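You operate a simulated robot arm through the tools that you are given. There is no shell and no other tool. Be economical: measure what you need, move in short steps, check, and stop when the job is done.

Carry out the task below with a simulated robot arm. There is one attempt and no reset: what you move stays moved.

TASK
Put the purple hank from the drawer end of the brown table on top of the tall block and the cream hank on top of the low block.
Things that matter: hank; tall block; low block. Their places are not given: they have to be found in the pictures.

It is judged by the outcome, as a careful person would: the job done as asked, and still so three seconds after it is handed in. It fails if anything else is knocked over, pushed out of place, dropped, spilled or broken.

THE ROBOT
A 7-joint arm with a two-finger parallel gripper, fixed in place. Base frame: the origin is at the foot of the arm, x ahead of it, y to its left, z up. Lengths are in mm, angles in degrees, forces in N, time in s.
With the tool pointing down near the work surface it reaches from about 220 to 580 mm from the base axis. Its first joint turns from -66.0 to 66.0 degrees. Payload 2.5 kg.
Tool frame: the origin (TCP) lies between the finger pads and is the grasp point; the fingertips stand 23 mm ahead of it; z points along the fingers, y is the line along which they close. The gripper opens to 94 mm. The fingers are 38 mm wide and 10 mm thick; the gripper's body (54 by 96 mm) begins 39 mm behind the TCP.
Orientation is that of the tool frame in the base frame, as a unit quaternion [w, x, y, z]. With the fingers straight down and closing along the base's y, the tool's x points along the base's -x, its y along +y and its z along -z.

THE INTERFACE
- The arm moves only by the tool step_arm. Its argument "plan" is a list of rows, each a list of 3 entries, a list of its own where there are three numbers: the shift along the tool's x, y, z in mm, then the turn, a rotation vector about the tool's x, y, z in degrees, then the gripper command, from -1 (fully open) to 1 (shut), values between in proportion. In form: [[[x, y, z], [rx, ry, rz], fingers], ...]. A call has 1 to 10 rows; each row is the pose to reach, as a shift and turn from the pose commanded when the call began, along the tool's axes at that moment. A row lasts 0.2 s, in which the tool goes at most 50 mm and 8.6 degrees; a call with a longer step from one row to the next is refused whole, and so is a gripper value outside its range. A pose out of reach is approached as far as the arm can. The call stops where the force on the tool passes 40 N (or 10 N more than at its start, if that is more) or the arm is blocked; 0.2 s more then pass. The fingers move at their own pace (about 108 mm/s each) and stop on an object; they squeeze with about 44 N. The grip force told is the motor's: it shows also when the fingers shut on nothing. Time passes only in rows, and 0.2 s behind the last, so rows that repeat a pose let the fingers close. It gives the time, the measured TCP pose, the force on the tool (base axes), the opening and the grip force at its end, in the units of the frame above (readings bear some noise), and new pictures: "show" is both (left out), scene, wrist or none.
- Cameras (640 x 400 px; columns grow to the right, rows downward): "scene" is fixed at [90.6, -386.7, 532.5]; the picture's right is [0.96, -0.26, 0.00], its down [-0.16, -0.57, -0.81] and it looks along [0.21, 0.78, -0.59] (base axes); focal length 330 px, centre (320, 200). "wrist" rides on the gripper at [-39, 0, -44] in the tool frame; the picture's right is [0.00, -1.00, 0.00], its down [0.97, 0.00, -0.24] and it looks along [0.24, 0.00, 0.97] (tool axes); focal length 218 px, centre (320, 200).
- point_at(camera, pixels): there is no depth. For up to 12 entries [column, row, z] of the newest picture of that camera ("zoom" is the newest enlarged one), the place [x, y] in the base frame at which the ray of that pixel passes the height z, good to about 2 mm, but the place of the scene camera against the robot may be out by one fixed shift of up to 18 mm in any direction. No time passes.
- enlarge(camera, box): a new picture of the part [left, top, right, bottom] of that camera's present view, enlarged. No time passes.
- close_job(): hands the job in; it is judged then, once.

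Work in short steps. Measure before you move; look again where a grasp or a placing could have gone wrong, and mend it. You have 60 turns and 120 pictures in all, the two below and enlarged ones among them. Open the gripper and draw the arm clear of the work before you hand the job in, unless the task says otherwise; then end with one line.

The tools are called after ">>>" as a command line: name --argument value ..., lists and objects as JSON in quotes. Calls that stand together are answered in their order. step_arm: Moves the arm, as the interface text tells. Its arguments: {"type":"object","properties":{"plan":{"type":"array"},"show":{"type":"string","enum":["both","scene","wrist","none"]}},"required":["plan"]} The other tools are called the same way: point_at (camera, pixels) gives the place at which the rays of pixels pass given heights; enlarge (camera, box) takes an enlarged picture of a part of a camera's view; close_job () hands the job in.

At the start:

```text
time_s: 0.0
eef_pos: [378.3, 242.1, 312.0]
orientation: [0.0, 0.0, 1.0, 0.0]
contact_force: [-0.1, -0.7, 0.2]
grip_width: 94.5
finger_force: 0.0
```

scene: 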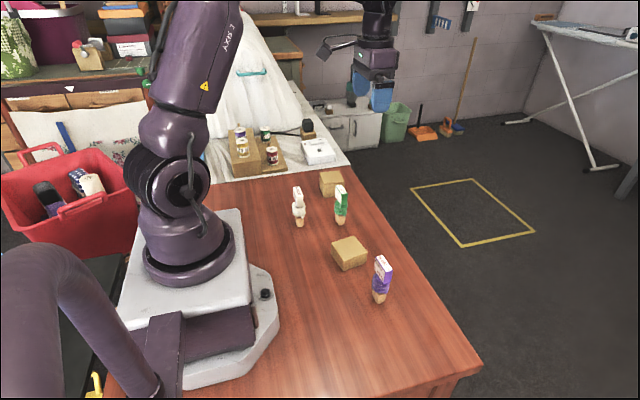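
wrist: 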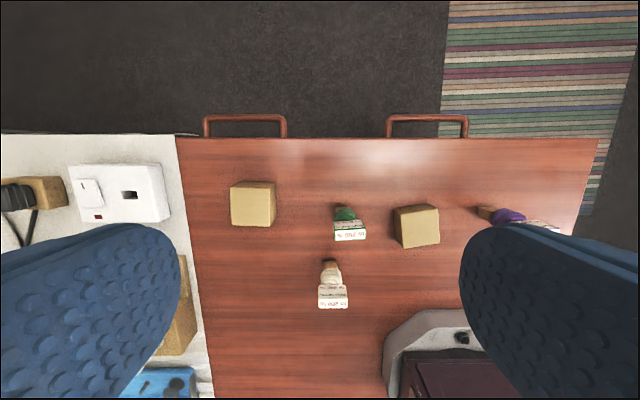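

I'll look closer at the hanks and blocks in both views.

>>> enlarge --camera "scene" --box '[260, 150, 420, 320]'

>>> enlarge --camera "wrist" --box '[200, 130, 600, 330]'

```text
2.35 times, centred on (340, 235) of scene
```

zoom: 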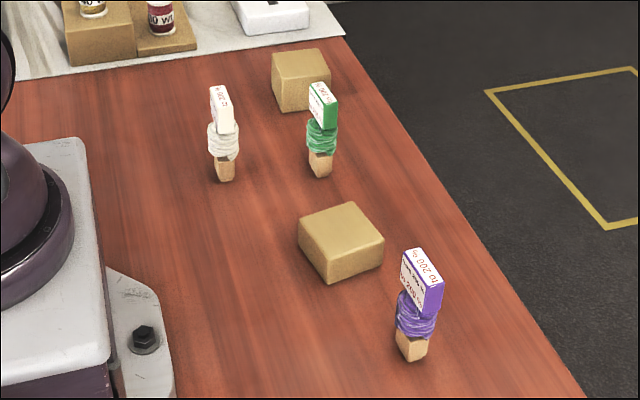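

```text
1.60 times, centred on (400, 230) of wrist
```

zoom: 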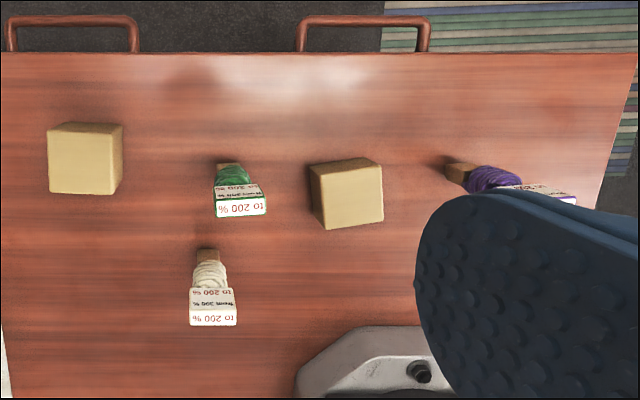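

Get position estimates: blocks and hank feet/tops from both cameras.

>>> point_at --camera "wrist" --pixels '[[343, 210, 0], [331, 263, 0], [332, 300, 90], [486, 211, 0], [232, 226, 40], [275, 226, 40], [236, 182, 40], [401, 248, 40], [439, 243, 40], [393, 210, 40]]'

>>> point_at --camera "scene" --pixels '[[340, 223, 0], [299, 226, 0], [379, 302, 0], [322, 195, 0], [331, 197, 0], [343, 270, 0], [331, 254, 0], [366, 263, 0]]'

```text
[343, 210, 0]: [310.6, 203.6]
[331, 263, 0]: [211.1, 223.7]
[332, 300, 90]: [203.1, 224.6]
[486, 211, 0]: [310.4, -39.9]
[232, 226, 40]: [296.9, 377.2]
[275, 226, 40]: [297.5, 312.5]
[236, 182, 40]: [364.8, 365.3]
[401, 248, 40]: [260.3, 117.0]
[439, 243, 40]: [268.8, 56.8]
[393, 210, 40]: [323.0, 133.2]
```

```text
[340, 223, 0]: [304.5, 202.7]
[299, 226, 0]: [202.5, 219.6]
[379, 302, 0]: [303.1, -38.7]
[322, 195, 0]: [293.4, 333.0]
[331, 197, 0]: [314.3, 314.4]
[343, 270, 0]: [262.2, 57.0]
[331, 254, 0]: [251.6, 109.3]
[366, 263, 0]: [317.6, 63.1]
```

Cream foot ≈(211,224), purple foot ≈(310,-40), far block ≈(325,340), near block ≈(295,88). I move above the cream hank for a better look.

>>> step_arm --plan '[[[40, -5, 0], [0, 0, 0], -1], [[80, -10, 0], [0, 0, 0], -1], [[120, -15, 0], [0, 0, 0], -1], [[150, -18, 0], [0, 0, 0], -1], [[150, -18, 0], [0, 0, 0], -1]]'

```text
time_s: 1.2
eef_pos: [226.1, 222.8, 313.7]
orientation: [0.0, 0.0, 1.0, 0.0]
contact_force: [0.0, -0.6, 0.4]
grip_width: 93.8
finger_force: 0.1
```

scene: 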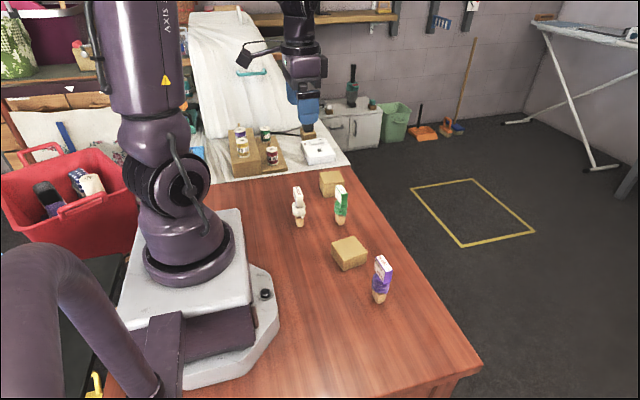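
wrist: 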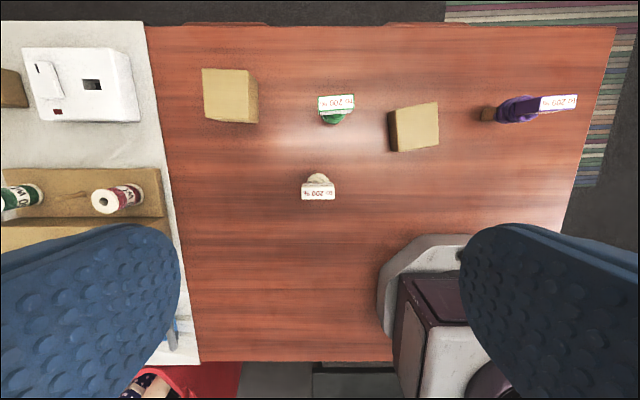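

>>> enlarge --camera "wrist" --box '[260, 140, 380, 215]'

>>> enlarge --camera "wrist" --box '[190, 50, 450, 210]'

```text
5.33 times, centred on (320, 178) of wrist
```

zoom: 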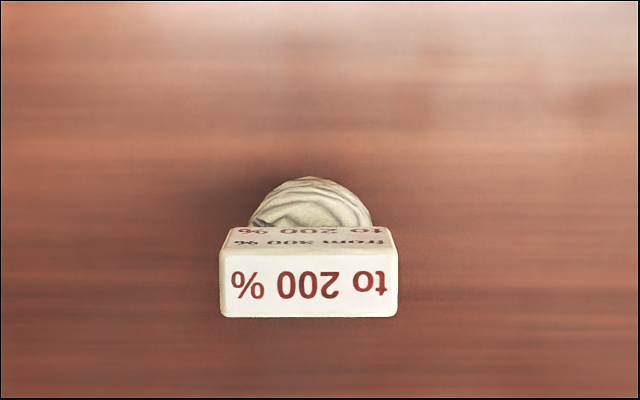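

```text
2.46 times, centred on (320, 130) of wrist
```

zoom: 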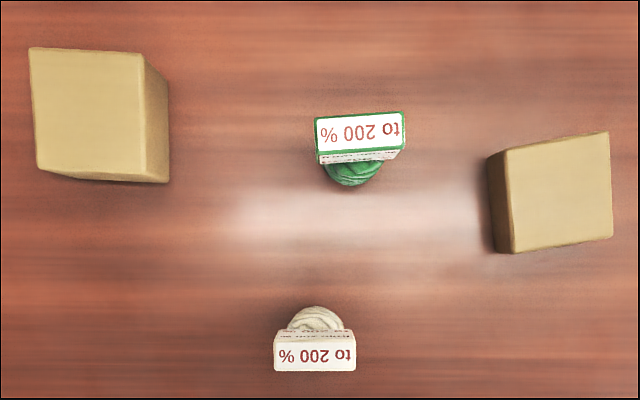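

>>> point_at --camera "zoom" --pixels '[[168, 182, 0], [143, 172, 50], [143, 172, 60], [38, 167, 50], [30, 48, 50], [143, 52, 50], [495, 249, 0], [512, 253, 30], [512, 253, 40], [613, 237, 40], [608, 132, 40], [505, 150, 40]]'

>>> point_at --camera "wrist" --pixels '[[301.1, 187, 100], [334.5, 187, 100], [334.5, 200, 100], [301.1, 200, 100], [318, 193.5, 90], [318, 193.5, 110], [318, 175, 40]]'

```text
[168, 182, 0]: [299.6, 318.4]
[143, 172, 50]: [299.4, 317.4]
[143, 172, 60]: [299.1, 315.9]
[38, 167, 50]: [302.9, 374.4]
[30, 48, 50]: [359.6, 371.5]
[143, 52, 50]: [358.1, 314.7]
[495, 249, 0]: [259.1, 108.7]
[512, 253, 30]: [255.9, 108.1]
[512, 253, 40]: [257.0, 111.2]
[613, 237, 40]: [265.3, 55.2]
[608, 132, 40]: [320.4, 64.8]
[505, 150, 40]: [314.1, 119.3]
```

```text
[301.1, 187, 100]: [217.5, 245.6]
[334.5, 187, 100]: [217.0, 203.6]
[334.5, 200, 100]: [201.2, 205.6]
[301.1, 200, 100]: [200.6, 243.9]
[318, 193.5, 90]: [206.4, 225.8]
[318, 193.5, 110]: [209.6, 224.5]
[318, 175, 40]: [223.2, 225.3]
```

The far block (top ≈57 mm square, centre ≈(330,345)) looks taller than the near one (centre ≈(289,88)). Cream's label top is ≈38×16 mm, wide along y, centre ≈(209,225). I descend partway with the gripper open, and enlarge the scene to check heights.

>>> step_arm --plan '[[[19, 1, 30], [0, 0, 0], -1], [[19, 1, 75], [0, 0, 0], -1], [[19, 1, 120], [0, 0, 0], -1], [[19, 1, 150], [0, 0, 0], -1], [[19, 1, 150], [0, 0, 0], -1]]'

>>> enlarge --camera "scene" --box '[280, 160, 380, 280]'

```text
time_s: 2.4
eef_pos: [208.6, 224.1, 161.5]
orientation: [0.0, 0.0, 1.0, 0.0]
contact_force: [-0.3, 0.1, 0.3]
grip_width: 94.0
finger_force: 0.0
```

scene: 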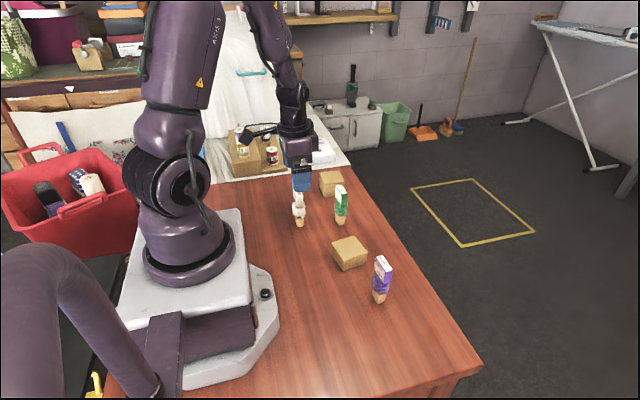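
wrist: 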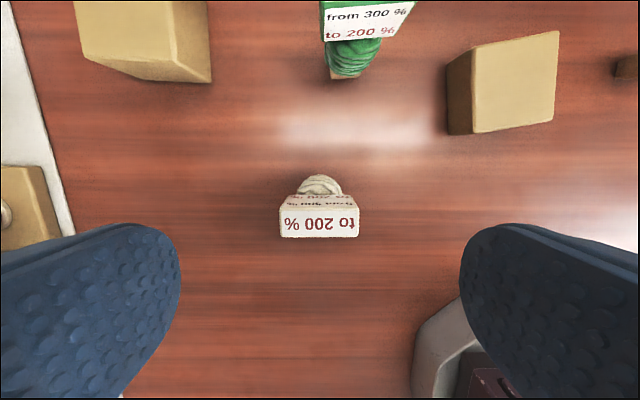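

```text
3.33 times, centred on (330, 220) of scene
```

zoom: 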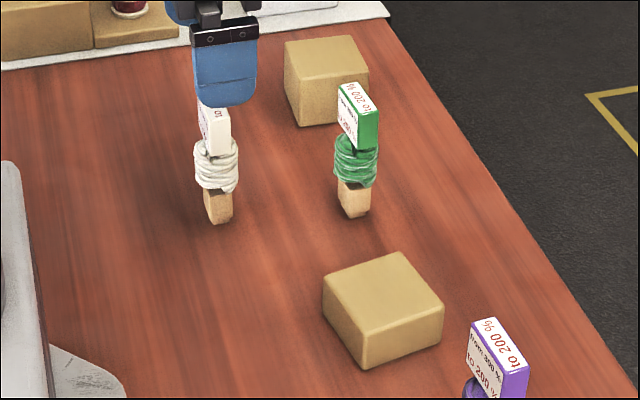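

>>> point_at --camera "wrist" --pixels '[[280, 212, 104], [359, 212, 104], [280, 238, 104], [359, 238, 104], [449, 134, 0], [473, 133, 20], [473, 133, 30], [473, 133, 40], [211, 82, 0], [177, 61, 40], [177, 61, 50], [177, 61, 60]]'

```text
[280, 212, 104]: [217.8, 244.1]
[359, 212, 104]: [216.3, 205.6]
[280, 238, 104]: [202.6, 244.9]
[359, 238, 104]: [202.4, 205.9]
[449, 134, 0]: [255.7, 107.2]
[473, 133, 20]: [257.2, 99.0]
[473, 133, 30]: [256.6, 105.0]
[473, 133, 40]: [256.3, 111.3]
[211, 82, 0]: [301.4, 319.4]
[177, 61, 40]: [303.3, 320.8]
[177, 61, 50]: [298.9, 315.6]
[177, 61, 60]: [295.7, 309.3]
```

Heights: near block ≈33 (low), far ≈44 (tall). Cream label is centred under the gripper at (210,225); descend to z≈85 and close.

>>> step_arm --plan '[[[-1, 1, 40], [0, 0, 0], -1], [[-1, 1, 77], [0, 0, 0], -1], [[-1, 1, 77], [0, 0, 0], -1], [[-1, 1, 77], [0, 0, 0], 1], [[-1, 1, 77], [0, 0, 0], 1], [[-1, 1, 77], [0, 0, 0], 1]]'

```text
time_s: 3.8
eef_pos: [210.9, 228.1, 84.4]
orientation: [0.001, 0.0, 1.0, 0.0]
contact_force: [0.3, -0.7, -0.8]
grip_width: 39.8
finger_force: 44.2
```

scene: 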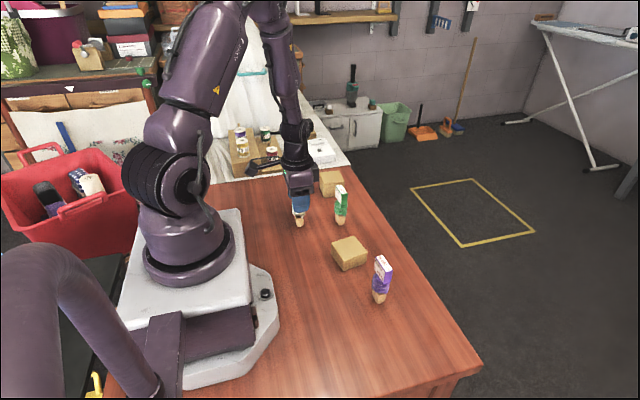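
wrist: 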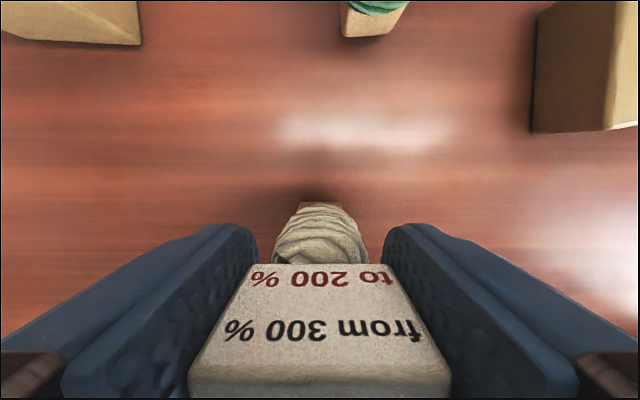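

Gripped at 40 mm. Lift to ≈190 and carry over the low block, staying clear of green.

>>> step_arm --plan '[[[0, 0, -25], [0, 0, 0], 1], [[0, 0, -65], [0, 0, 0], 1], [[0, 0, -105], [0, 0, 0], 1], [[-15, -25, -105], [0, 0, 0], 1], [[-32, -57, -105], [0, 0, 0], 1], [[-50, -90, -105], [0, 0, 0], 1], [[-66, -120, -105], [0, 0, 0], 1], [[-78, -140, -105], [0, 0, 0], 1], [[-78, -140, -105], [0, 0, 0], 1], [[-78, -140, -105], [0, 0, 0], 1]]'

```text
time_s: 6.0
eef_pos: [286.2, 88.1, 189.9]
orientation: [0.0, 0.0, 1.0, 0.0]
contact_force: [-0.1, 0.3, -3.4]
grip_width: 39.8
finger_force: 43.7
```

scene: 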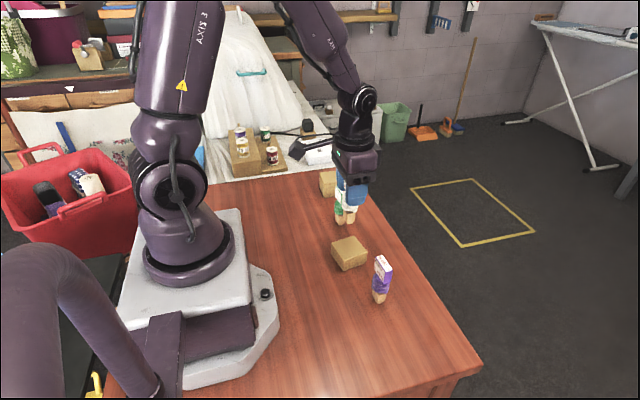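
wrist: 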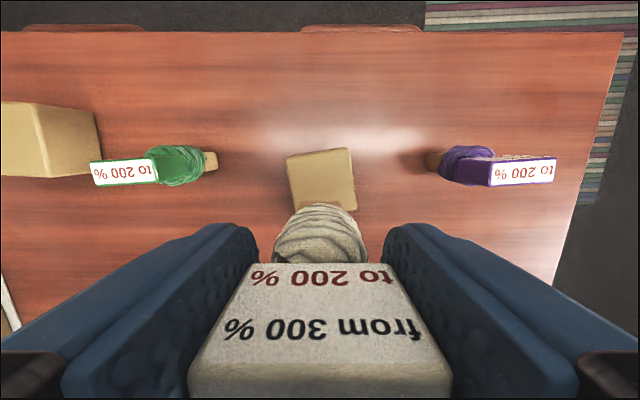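

Check the block and, while in view, the purple hank.

>>> point_at --camera "wrist" --pixels '[[286, 157, 33], [350, 148, 33], [357, 209, 33], [431, 162, 0], [488, 183, 104], [553, 182, 104], [553, 158, 104], [492, 160, 104]]'

```text
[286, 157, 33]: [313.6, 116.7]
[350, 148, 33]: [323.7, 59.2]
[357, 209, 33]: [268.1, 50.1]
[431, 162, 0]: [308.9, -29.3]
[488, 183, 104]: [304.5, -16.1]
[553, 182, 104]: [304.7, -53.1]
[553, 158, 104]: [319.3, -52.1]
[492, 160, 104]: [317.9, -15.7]
```

Block centre ≈(290,84); purple centre ≈(311,-34). Lower to just above the block.

>>> step_arm --plan '[[[-2, -1.5, 30], [0, 0, 0], 1], [[-2, -1.5, 55], [0, 0, 0], 1], [[-2, -1.5, 64], [0, 0, 0], 1], [[-2, -1.5, 64], [0, 0, 0], 1]]'

>>> enlarge --camera "scene" --box '[300, 180, 400, 280]'

```text
time_s: 7.0
eef_pos: [289.6, 85.7, 126.8]
orientation: [0.0, -0.001, 1.0, 0.0]
contact_force: [0.0, -0.7, -2.7]
grip_width: 39.8
finger_force: 44.4
```

scene: 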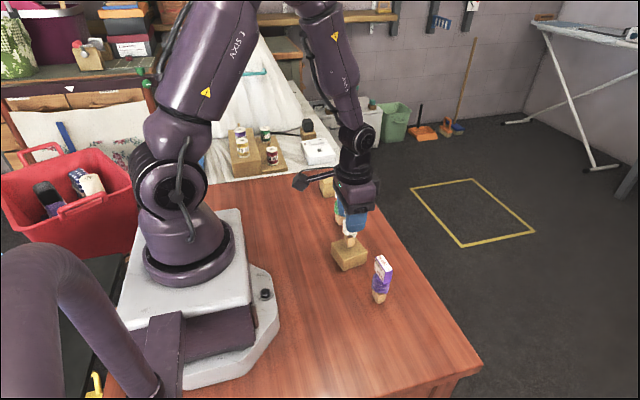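
wrist: 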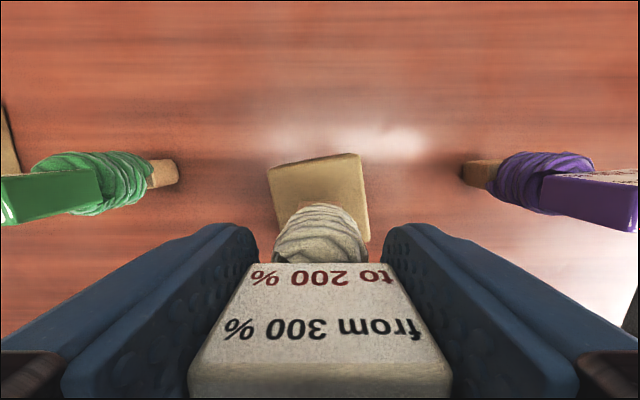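

```text
4.00 times, centred on (350, 230) of scene
```

zoom: 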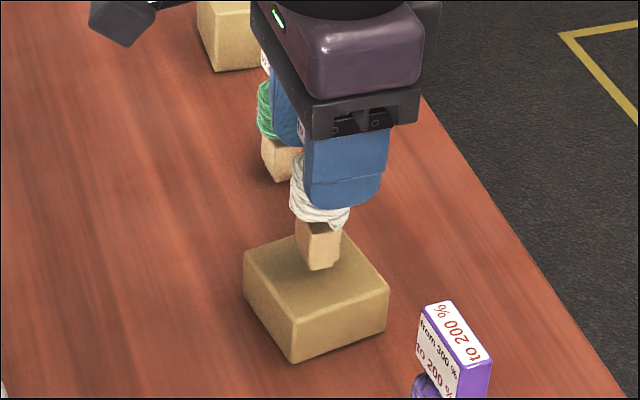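

Foot hangs over the block's centre. Ease down.

>>> step_arm --plan '[[[0, 0, 2], [0, 0, 0], 1], [[0, 0, 4], [0, 0, 0], 1], [[0, 0, 6], [0, 0, 0], 1], [[0, 0, 6], [0, 0, 0], 1]]' --show "none"

```text
time_s: 8.0
eef_pos: [289.7, 86.0, 120.7]
orientation: [-0.001, 0.0, 1.0, -0.001]
contact_force: [-0.4, 0.2, -3.5]
grip_width: 39.9
finger_force: 44.0
```

>>> step_arm --plan '[[[0, 0, 1], [0, 0, 0], 1], [[0, 0, 2], [0, 0, 0], 1], [[0, 0, 2], [0, 0, 0], 1]]' --show "none"

```text
time_s: 8.8
eef_pos: [289.5, 85.6, 119.6]
orientation: [0.0, 0.0, 1.0, 0.001]
contact_force: [-5.8, 1.5, 23.0]
grip_width: 39.6
finger_force: 44.5
```

Contact (23 N). Ease off 0.7 mm and open.

>>> step_arm --plan '[[[0, 0, -0.7], [0, 0, 0], 1], [[0, 0, -0.7], [0, 0, 0], 0.0], [[0, 0, -0.7], [0, 0, 0], -0.5], [[0, 0, -0.7], [0, 0, 0], -1], [[0, 0, -0.7], [0, 0, 0], -1]]'

>>> enlarge --camera "scene" --box '[300, 180, 400, 280]'

```text
time_s: 10.0
eef_pos: [290.2, 84.2, 118.7]
orientation: [0.0, 0.0, 1.0, 0.0]
contact_force: [0.5, -0.3, 0.3]
grip_width: 94.0
finger_force: 0.0
```

scene: 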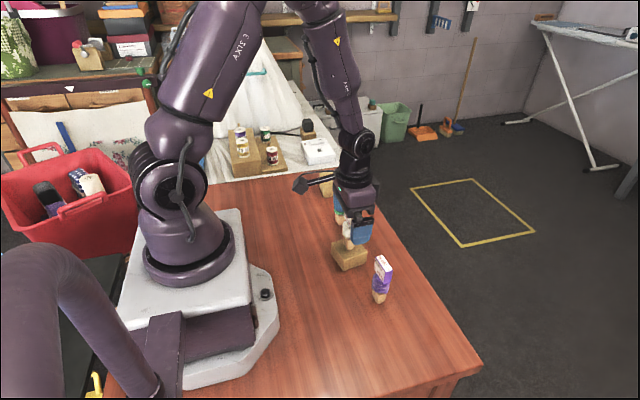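
wrist: 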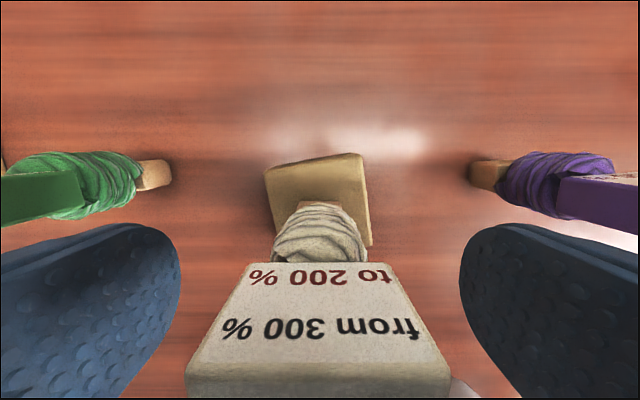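

```text
4.00 times, centred on (350, 230) of scene
```

zoom: 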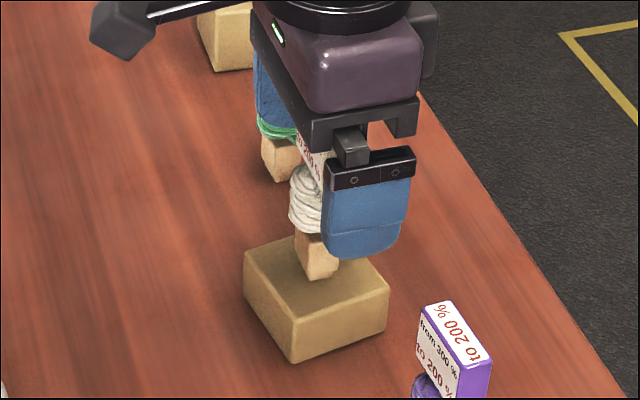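

Cream stands on the low block. Rise straight up, then go over purple.

>>> step_arm --plan '[[[0, 0, -30], [0, 0, 0], -1], [[0, 0, -75], [0, 0, 0], -1], [[0, 0, -120], [0, 0, 0], -1], [[0, 0, -150], [0, 0, 0], -1], [[-7, -40, -150], [0, 0, 0], -1], [[-14, -80, -150], [0, 0, 0], -1], [[-21, -118, -150], [0, 0, 0], -1], [[-21, -118, -150], [0, 0, 0], -1]]'

>>> enlarge --camera "wrist" --box '[230, 140, 390, 240]'

```text
time_s: 11.8
eef_pos: [312.3, -34.0, 270.1]
orientation: [0.0, 0.0, 1.0, 0.0]
contact_force: [-0.1, -0.3, 0.1]
grip_width: 94.2
finger_force: 0.1
```

scene: 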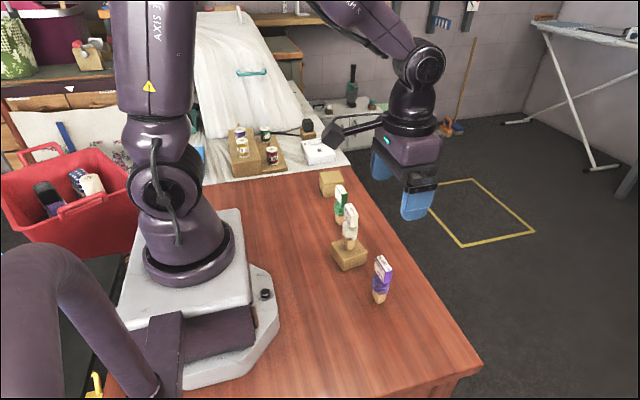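
wrist: 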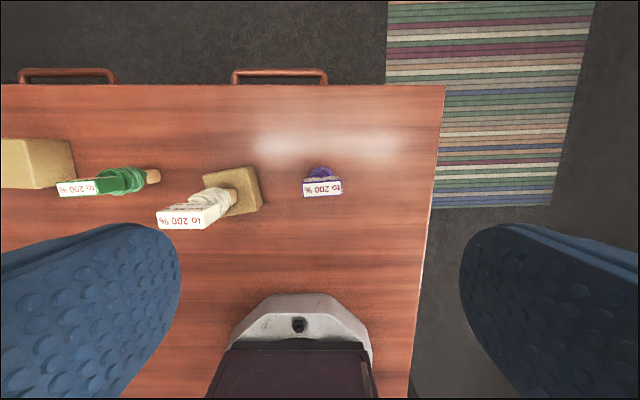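

```text
4.00 times, centred on (310, 190) of wrist
```

zoom: 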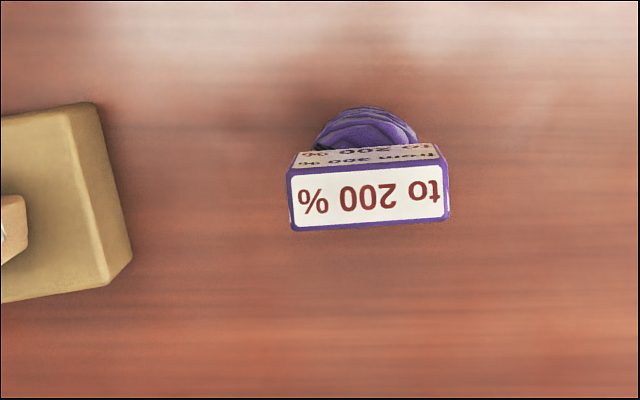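

>>> point_at --camera "zoom" --pixels '[[288, 170, 104], [446, 162, 104], [450, 221, 104], [291, 231, 104], [369, 196, 104]]'

```text
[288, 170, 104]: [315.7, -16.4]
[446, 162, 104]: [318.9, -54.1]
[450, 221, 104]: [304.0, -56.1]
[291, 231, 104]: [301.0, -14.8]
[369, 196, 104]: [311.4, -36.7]
```

Purple centre ≈(310,-35.5), turned ≈3°. Descend to z≈85 in line with it.

>>> step_arm --plan '[[[1, -2, 35], [0, 0, -3], -1], [[1, -2, 80], [0, 0, -3], -1], [[1, -2, 110], [0, 0, -3], -1], [[1, -2, 110], [0, 0, -3], -1]]' --show "wrist"

```text
time_s: 12.8
eef_pos: [312.0, -34.5, 159.9]
orientation: [0.0, -0.026, 1.0, 0.0]
contact_force: [-0.2, 0.5, -0.1]
grip_width: 93.9
finger_force: 0.1
```

wrist: 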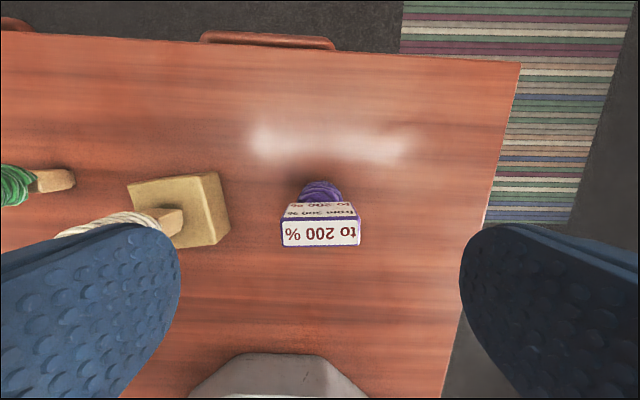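

>>> point_at --camera "wrist" --pixels '[[281, 219, 104], [360, 219, 104], [361, 245, 104], [281, 247, 104]]'

```text
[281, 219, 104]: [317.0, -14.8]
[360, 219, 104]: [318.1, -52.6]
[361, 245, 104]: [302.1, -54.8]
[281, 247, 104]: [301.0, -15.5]
```

Centre ≈(309.5,-34.5). Finish descent and close.

>>> step_arm --plan '[[[1, 0, 40], [0, 0, 0], -1], [[1, 0, 75], [0, 0, 0], -1], [[1, 0, 75], [0, 0, 0], -1], [[1, 0, 75], [0, 0, 0], 1], [[1, 0, 75], [0, 0, 0], 1], [[1, 0, 75], [0, 0, 0], 1]]'

```text
time_s: 14.2
eef_pos: [309.5, -38.5, 83.2]
orientation: [0.0, -0.026, 1.0, 0.0]
contact_force: [0.2, 0.6, 0.3]
grip_width: 39.8
finger_force: 44.2
```

scene: 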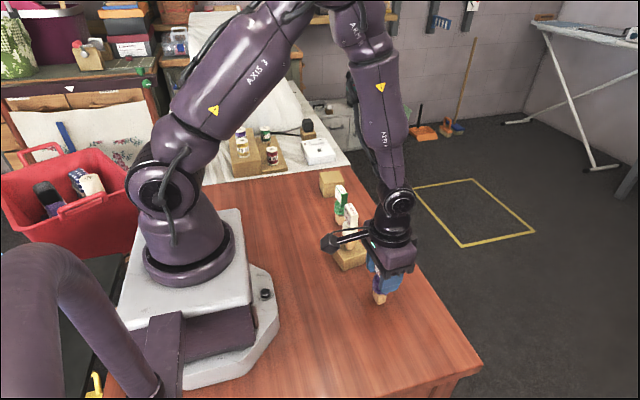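
wrist: 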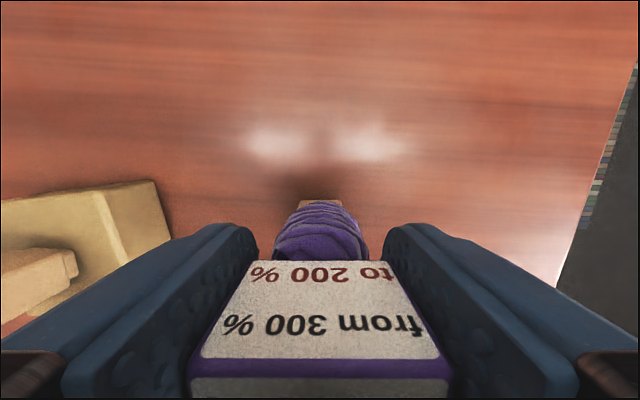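

Gripped. Lift straight up to ≈260 so purple clears everything.

>>> step_arm --plan '[[[0, 0, -25], [0, 0, 0], 1], [[0, 0, -65], [0, 0, 0], 1], [[0, 0, -105], [0, 0, 0], 1], [[0, 0, -145], [0, 0, 0], 1], [[0, 0, -180], [0, 0, 0], 1], [[0, 0, -180], [0, 0, 0], 1]]'

```text
time_s: 15.6
eef_pos: [308.7, -35.4, 266.7]
orientation: [-0.001, -0.026, 1.0, 0.0]
contact_force: [0.9, 0.0, -2.9]
grip_width: 39.7
finger_force: 44.0
```

scene: 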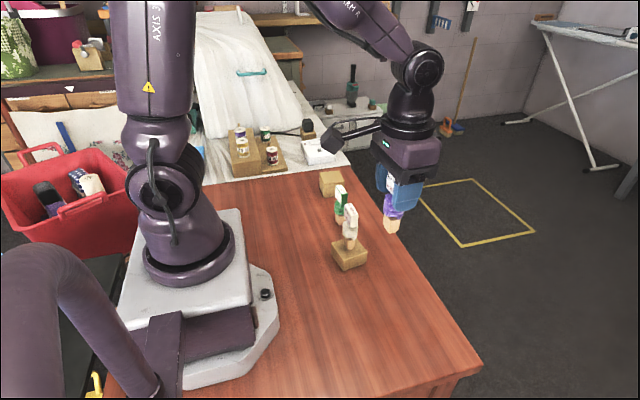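
wrist: 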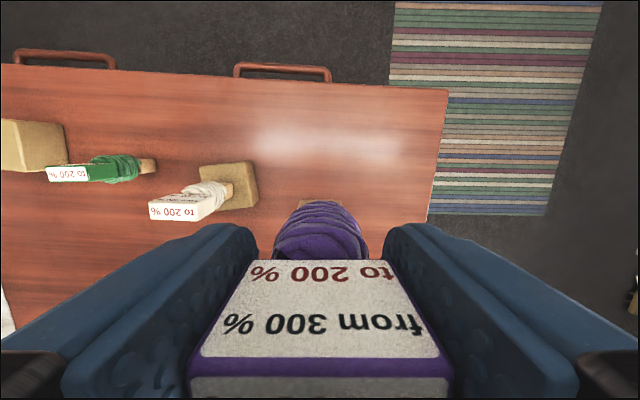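

Carry straight at this height (purple's foot ≈180, above cream's top ≈140) to the tall block.

>>> step_arm --plan '[[[-2, 22, 0], [0, 0, 0], 1], [[-6, 62, 0], [0, 0, 0], 1], [[-11, 107, 0], [0, 0, 0], 1], [[-16, 153, 0], [0, 0, 0], 1], [[-21, 199, 0], [0, 0, 0], 1], [[-26, 245, 0], [0, 0, 0], 1], [[-31, 291, 0], [0, 0, 0], 1], [[-36, 337, 0], [0, 0, 0], 1], [[-40, 377, 0], [0, 0, 0], 1], [[-40, 377, 0], [0, 0, 0], 1]]'

```text
time_s: 17.8
eef_pos: [329.6, 346.2, 265.2]
orientation: [0.0, -0.027, 1.0, 0.0]
contact_force: [-0.2, -0.6, -2.3]
grip_width: 39.6
finger_force: 44.1
```

scene: 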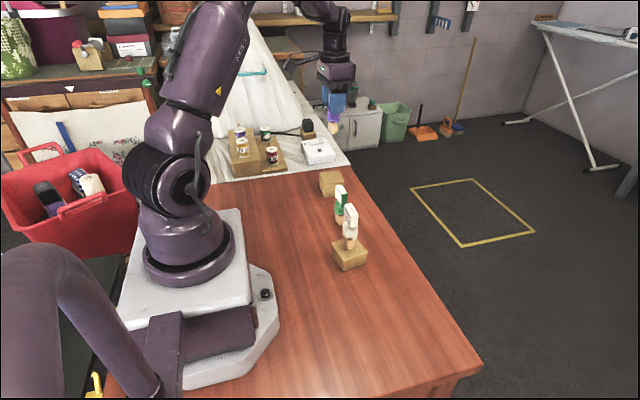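
wrist: 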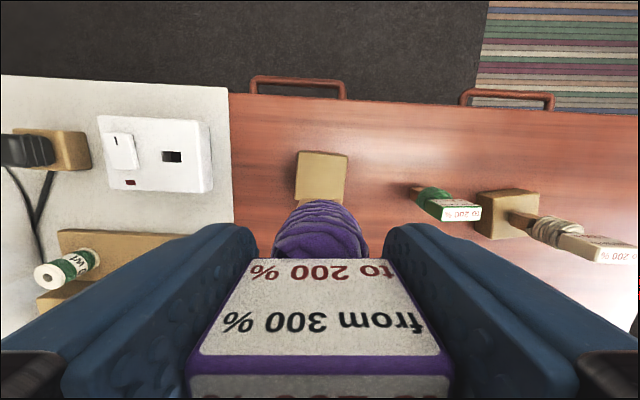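

>>> point_at --camera "wrist" --pixels '[[298, 151, 44], [347, 156, 44], [346, 203, 44], [212, 190, 20], [100, 258, 60], [172, 232, 40], [85, 160, 40], [300, 196, 44]]'

>>> enlarge --camera "scene" --box '[200, 40, 400, 210]'

```text
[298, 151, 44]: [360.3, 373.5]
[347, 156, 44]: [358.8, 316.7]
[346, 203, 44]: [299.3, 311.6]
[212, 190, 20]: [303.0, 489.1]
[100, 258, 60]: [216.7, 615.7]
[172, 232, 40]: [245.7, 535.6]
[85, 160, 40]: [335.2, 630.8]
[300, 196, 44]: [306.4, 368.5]
```

```text
2.35 times, centred on (300, 125) of scene
```

zoom: 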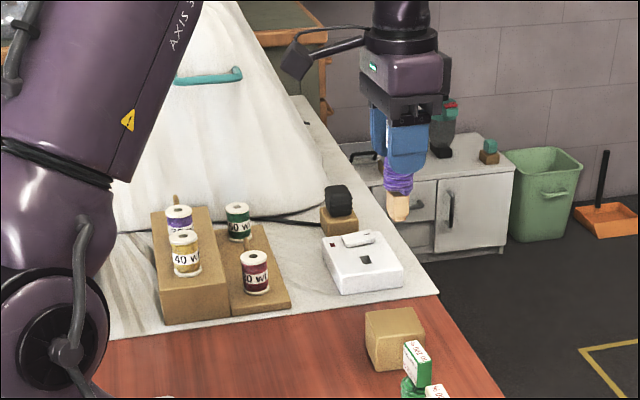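

Block centre ≈(330,343), TCP ≈(329.5,344.5); surroundings are clear. Lower to ≈10 mm above.

>>> step_arm --plan '[[[0, -1.5, 35], [0, 0, 0], 1], [[0, -1.5, 75], [0, 0, 0], 1], [[0, -1.5, 108], [0, 0, 0], 1], [[0, -1.5, 124], [0, 0, 0], 1], [[0, -1.5, 124], [0, 0, 0], 1]]'

>>> enlarge --camera "scene" --box '[280, 130, 380, 230]'

```text
time_s: 19.0
eef_pos: [329.3, 342.6, 139.4]
orientation: [0.0, -0.026, 1.0, 0.0]
contact_force: [-0.6, 0.1, -2.3]
grip_width: 40.2
finger_force: 44.0
```

scene: 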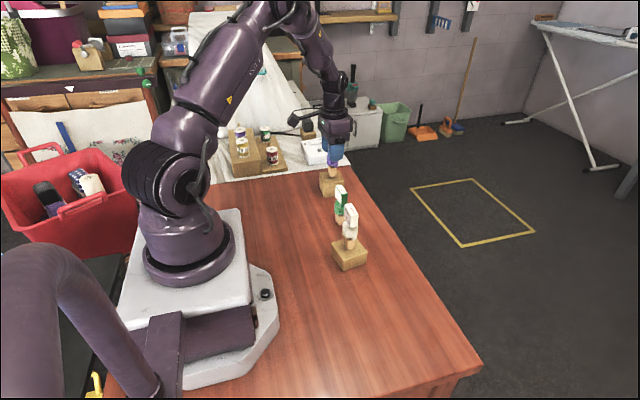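
wrist: 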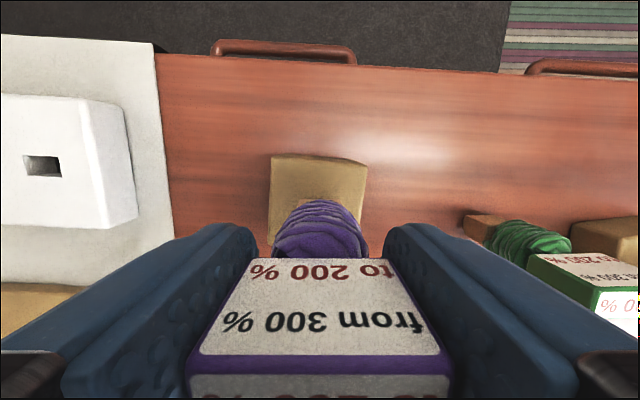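

```text
4.00 times, centred on (330, 180) of scene
```

zoom: 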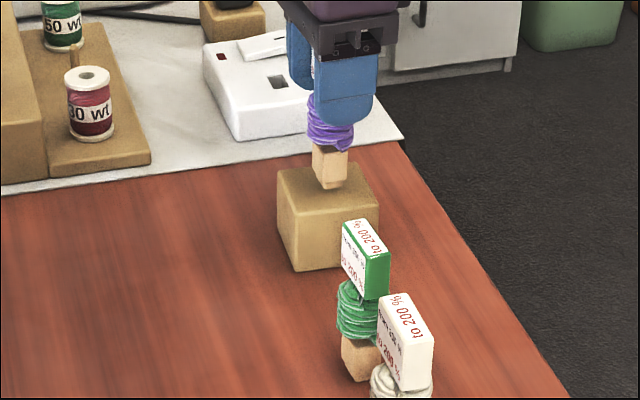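

Foot is over the block. Ease down.

>>> step_arm --plan '[[[0, 0, 1.5], [0, 0, 0], 1], [[0, 0, 3], [0, 0, 0], 1], [[0, 0, 4.5], [0, 0, 0], 1], [[0, 0, 6], [0, 0, 0], 1], [[0, 0, 6], [0, 0, 0], 1]]' --show "none"

```text
time_s: 20.2
eef_pos: [329.2, 341.8, 133.5]
orientation: [0.0, -0.026, 1.0, -0.001]
contact_force: [0.2, -0.3, -2.7]
grip_width: 39.9
finger_force: 43.6
```

>>> step_arm --plan '[[[0, 0, 1], [0, 0, 0], 1], [[0, 0, 2], [0, 0, 0], 1], [[0, 0, 3], [0, 0, 0], 1], [[0, 0, 3], [0, 0, 0], 1]]' --show "none"

```text
time_s: 21.2
eef_pos: [329.9, 342.3, 132.8]
orientation: [0.002, -0.027, 1.0, 0.001]
contact_force: [-6.4, -7.9, 34.4]
grip_width: 40.0
finger_force: 44.1
```

Contact (34 N). Back off 1.5 mm and read before opening.

>>> step_arm --plan '[[[0, 0, -1], [0, 0, 0], 1], [[0, 0, -1.5], [0, 0, 0], 1]]' --show "none"

```text
time_s: 21.8
eef_pos: [329.1, 343.1, 133.5]
orientation: [0.002, -0.026, 1.0, 0.001]
contact_force: [0.7, 0.2, 20.2]
grip_width: 40.1
finger_force: 44.1
```

>>> step_arm --plan '[[[0, 0, -0.7], [0, 0, 0], 1], [[0, 0, -1], [0, 0, 0], 1]]'

>>> enlarge --camera "scene" --box '[280, 130, 380, 230]'

```text
time_s: 22.4
eef_pos: [329.7, 342.1, 132.2]
orientation: [0.0, -0.026, 1.0, 0.0]
contact_force: [5.9, 2.0, 9.9]
grip_width: 40.0
finger_force: 43.8
```

scene: 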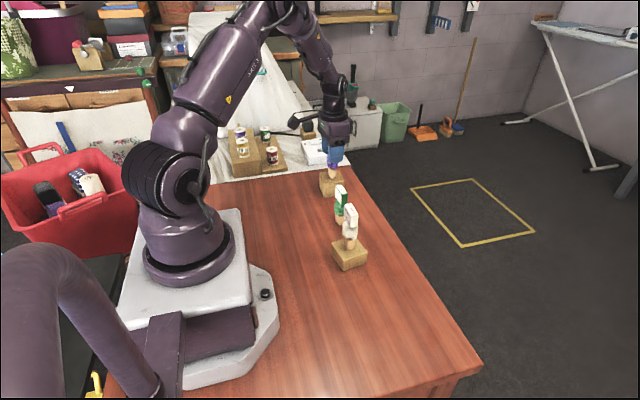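
wrist: 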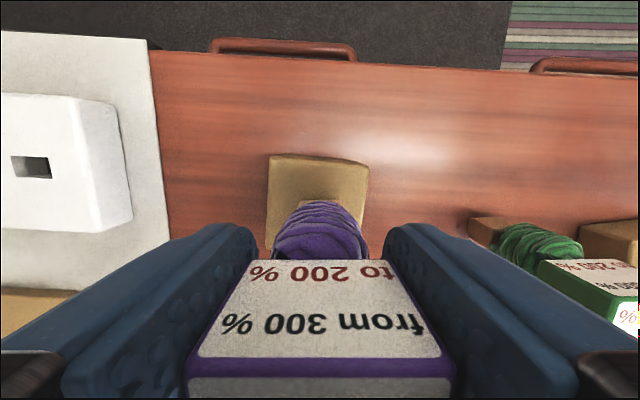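

```text
4.00 times, centred on (330, 180) of scene
```

zoom: 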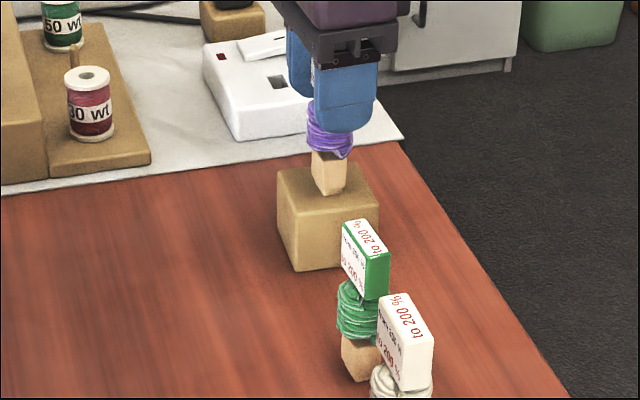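

Light contact (10 N), upright on the block. Open.

>>> step_arm --plan '[[[0, 0, -0.3], [0, 0, 0], 1], [[0, 0, -0.3], [0, 0, 0], 0.0], [[0, 0, -0.3], [0, 0, 0], -0.5], [[0, 0, -0.3], [0, 0, 0], -1], [[0, 0, -0.3], [0, 0, 0], -1]]'

```text
time_s: 23.6
eef_pos: [328.6, 342.0, 133.2]
orientation: [-0.001, -0.026, 1.0, 0.0]
contact_force: [0.8, -0.6, 0.0]
grip_width: 93.9
finger_force: 0.0
```

scene: 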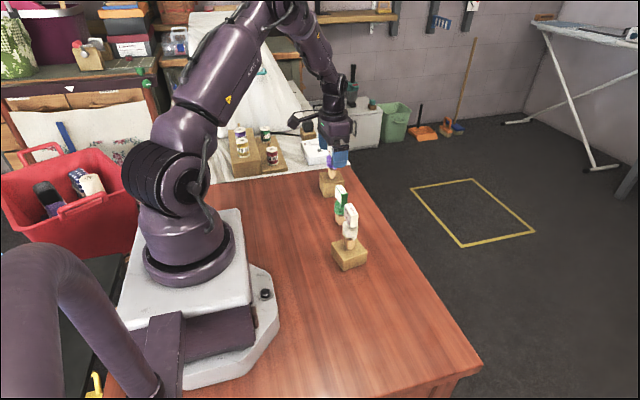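
wrist: 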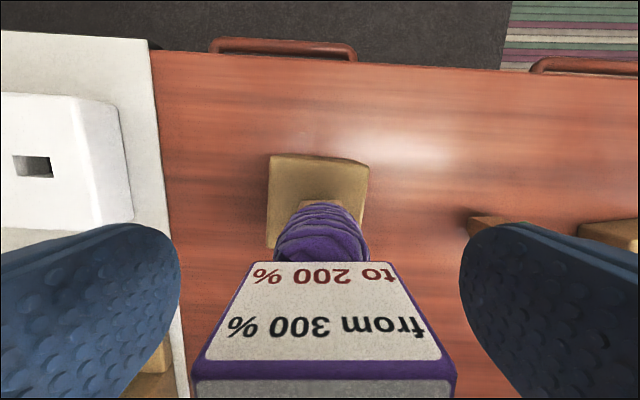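

Released and standing. Rise straight up to clear.

>>> step_arm --plan '[[[0, 0, -25], [0, 0, 0], -1], [[0, 0, -65], [0, 0, 0], -1], [[0, 0, -110], [0, 0, 0], -1], [[0, 0, -155], [0, 0, 0], -1], [[0, 0, -180], [0, 0, 0], -1], [[0, 0, -180], [0, 0, 0], -1]]'

>>> enlarge --camera "scene" --box '[280, 130, 420, 290]'

```text
time_s: 25.0
eef_pos: [329.2, 342.2, 314.6]
orientation: [0.0, -0.025, 1.0, 0.0]
contact_force: [-0.6, -0.6, 0.6]
grip_width: 93.9
finger_force: 0.1
```

scene: 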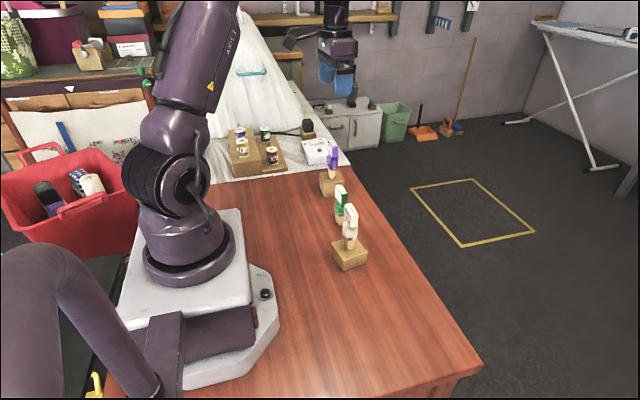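
wrist: 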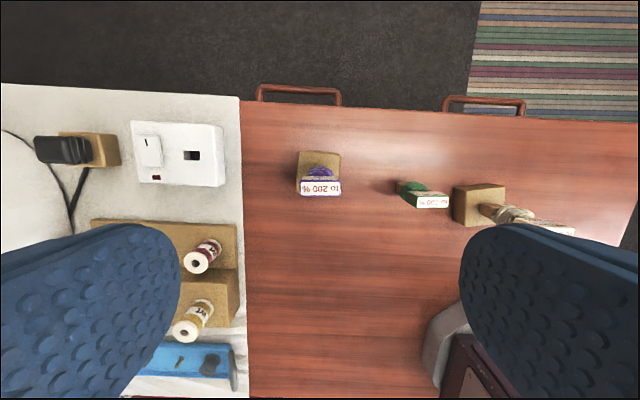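

```text
2.50 times, centred on (350, 210) of scene
```

zoom: 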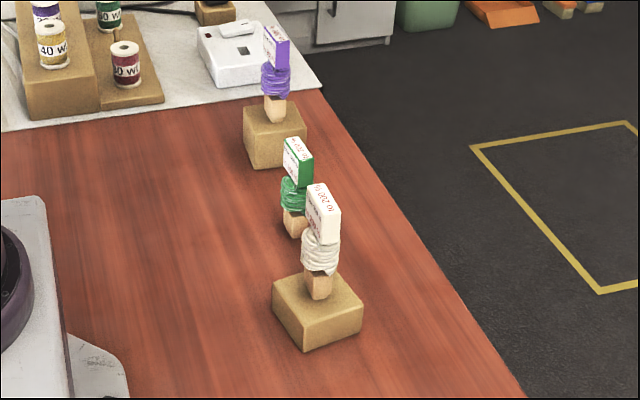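

Purple stands on the tall block, cream stands on the low block, green hasn't moved, and the arm is clear. I'm handing it in.

>>> close_job

```text
The job is handed in.
```

The purple hank is standing on top of the tall block and the cream hank on top of the low block; nothing else was moved, and the job is handed in.
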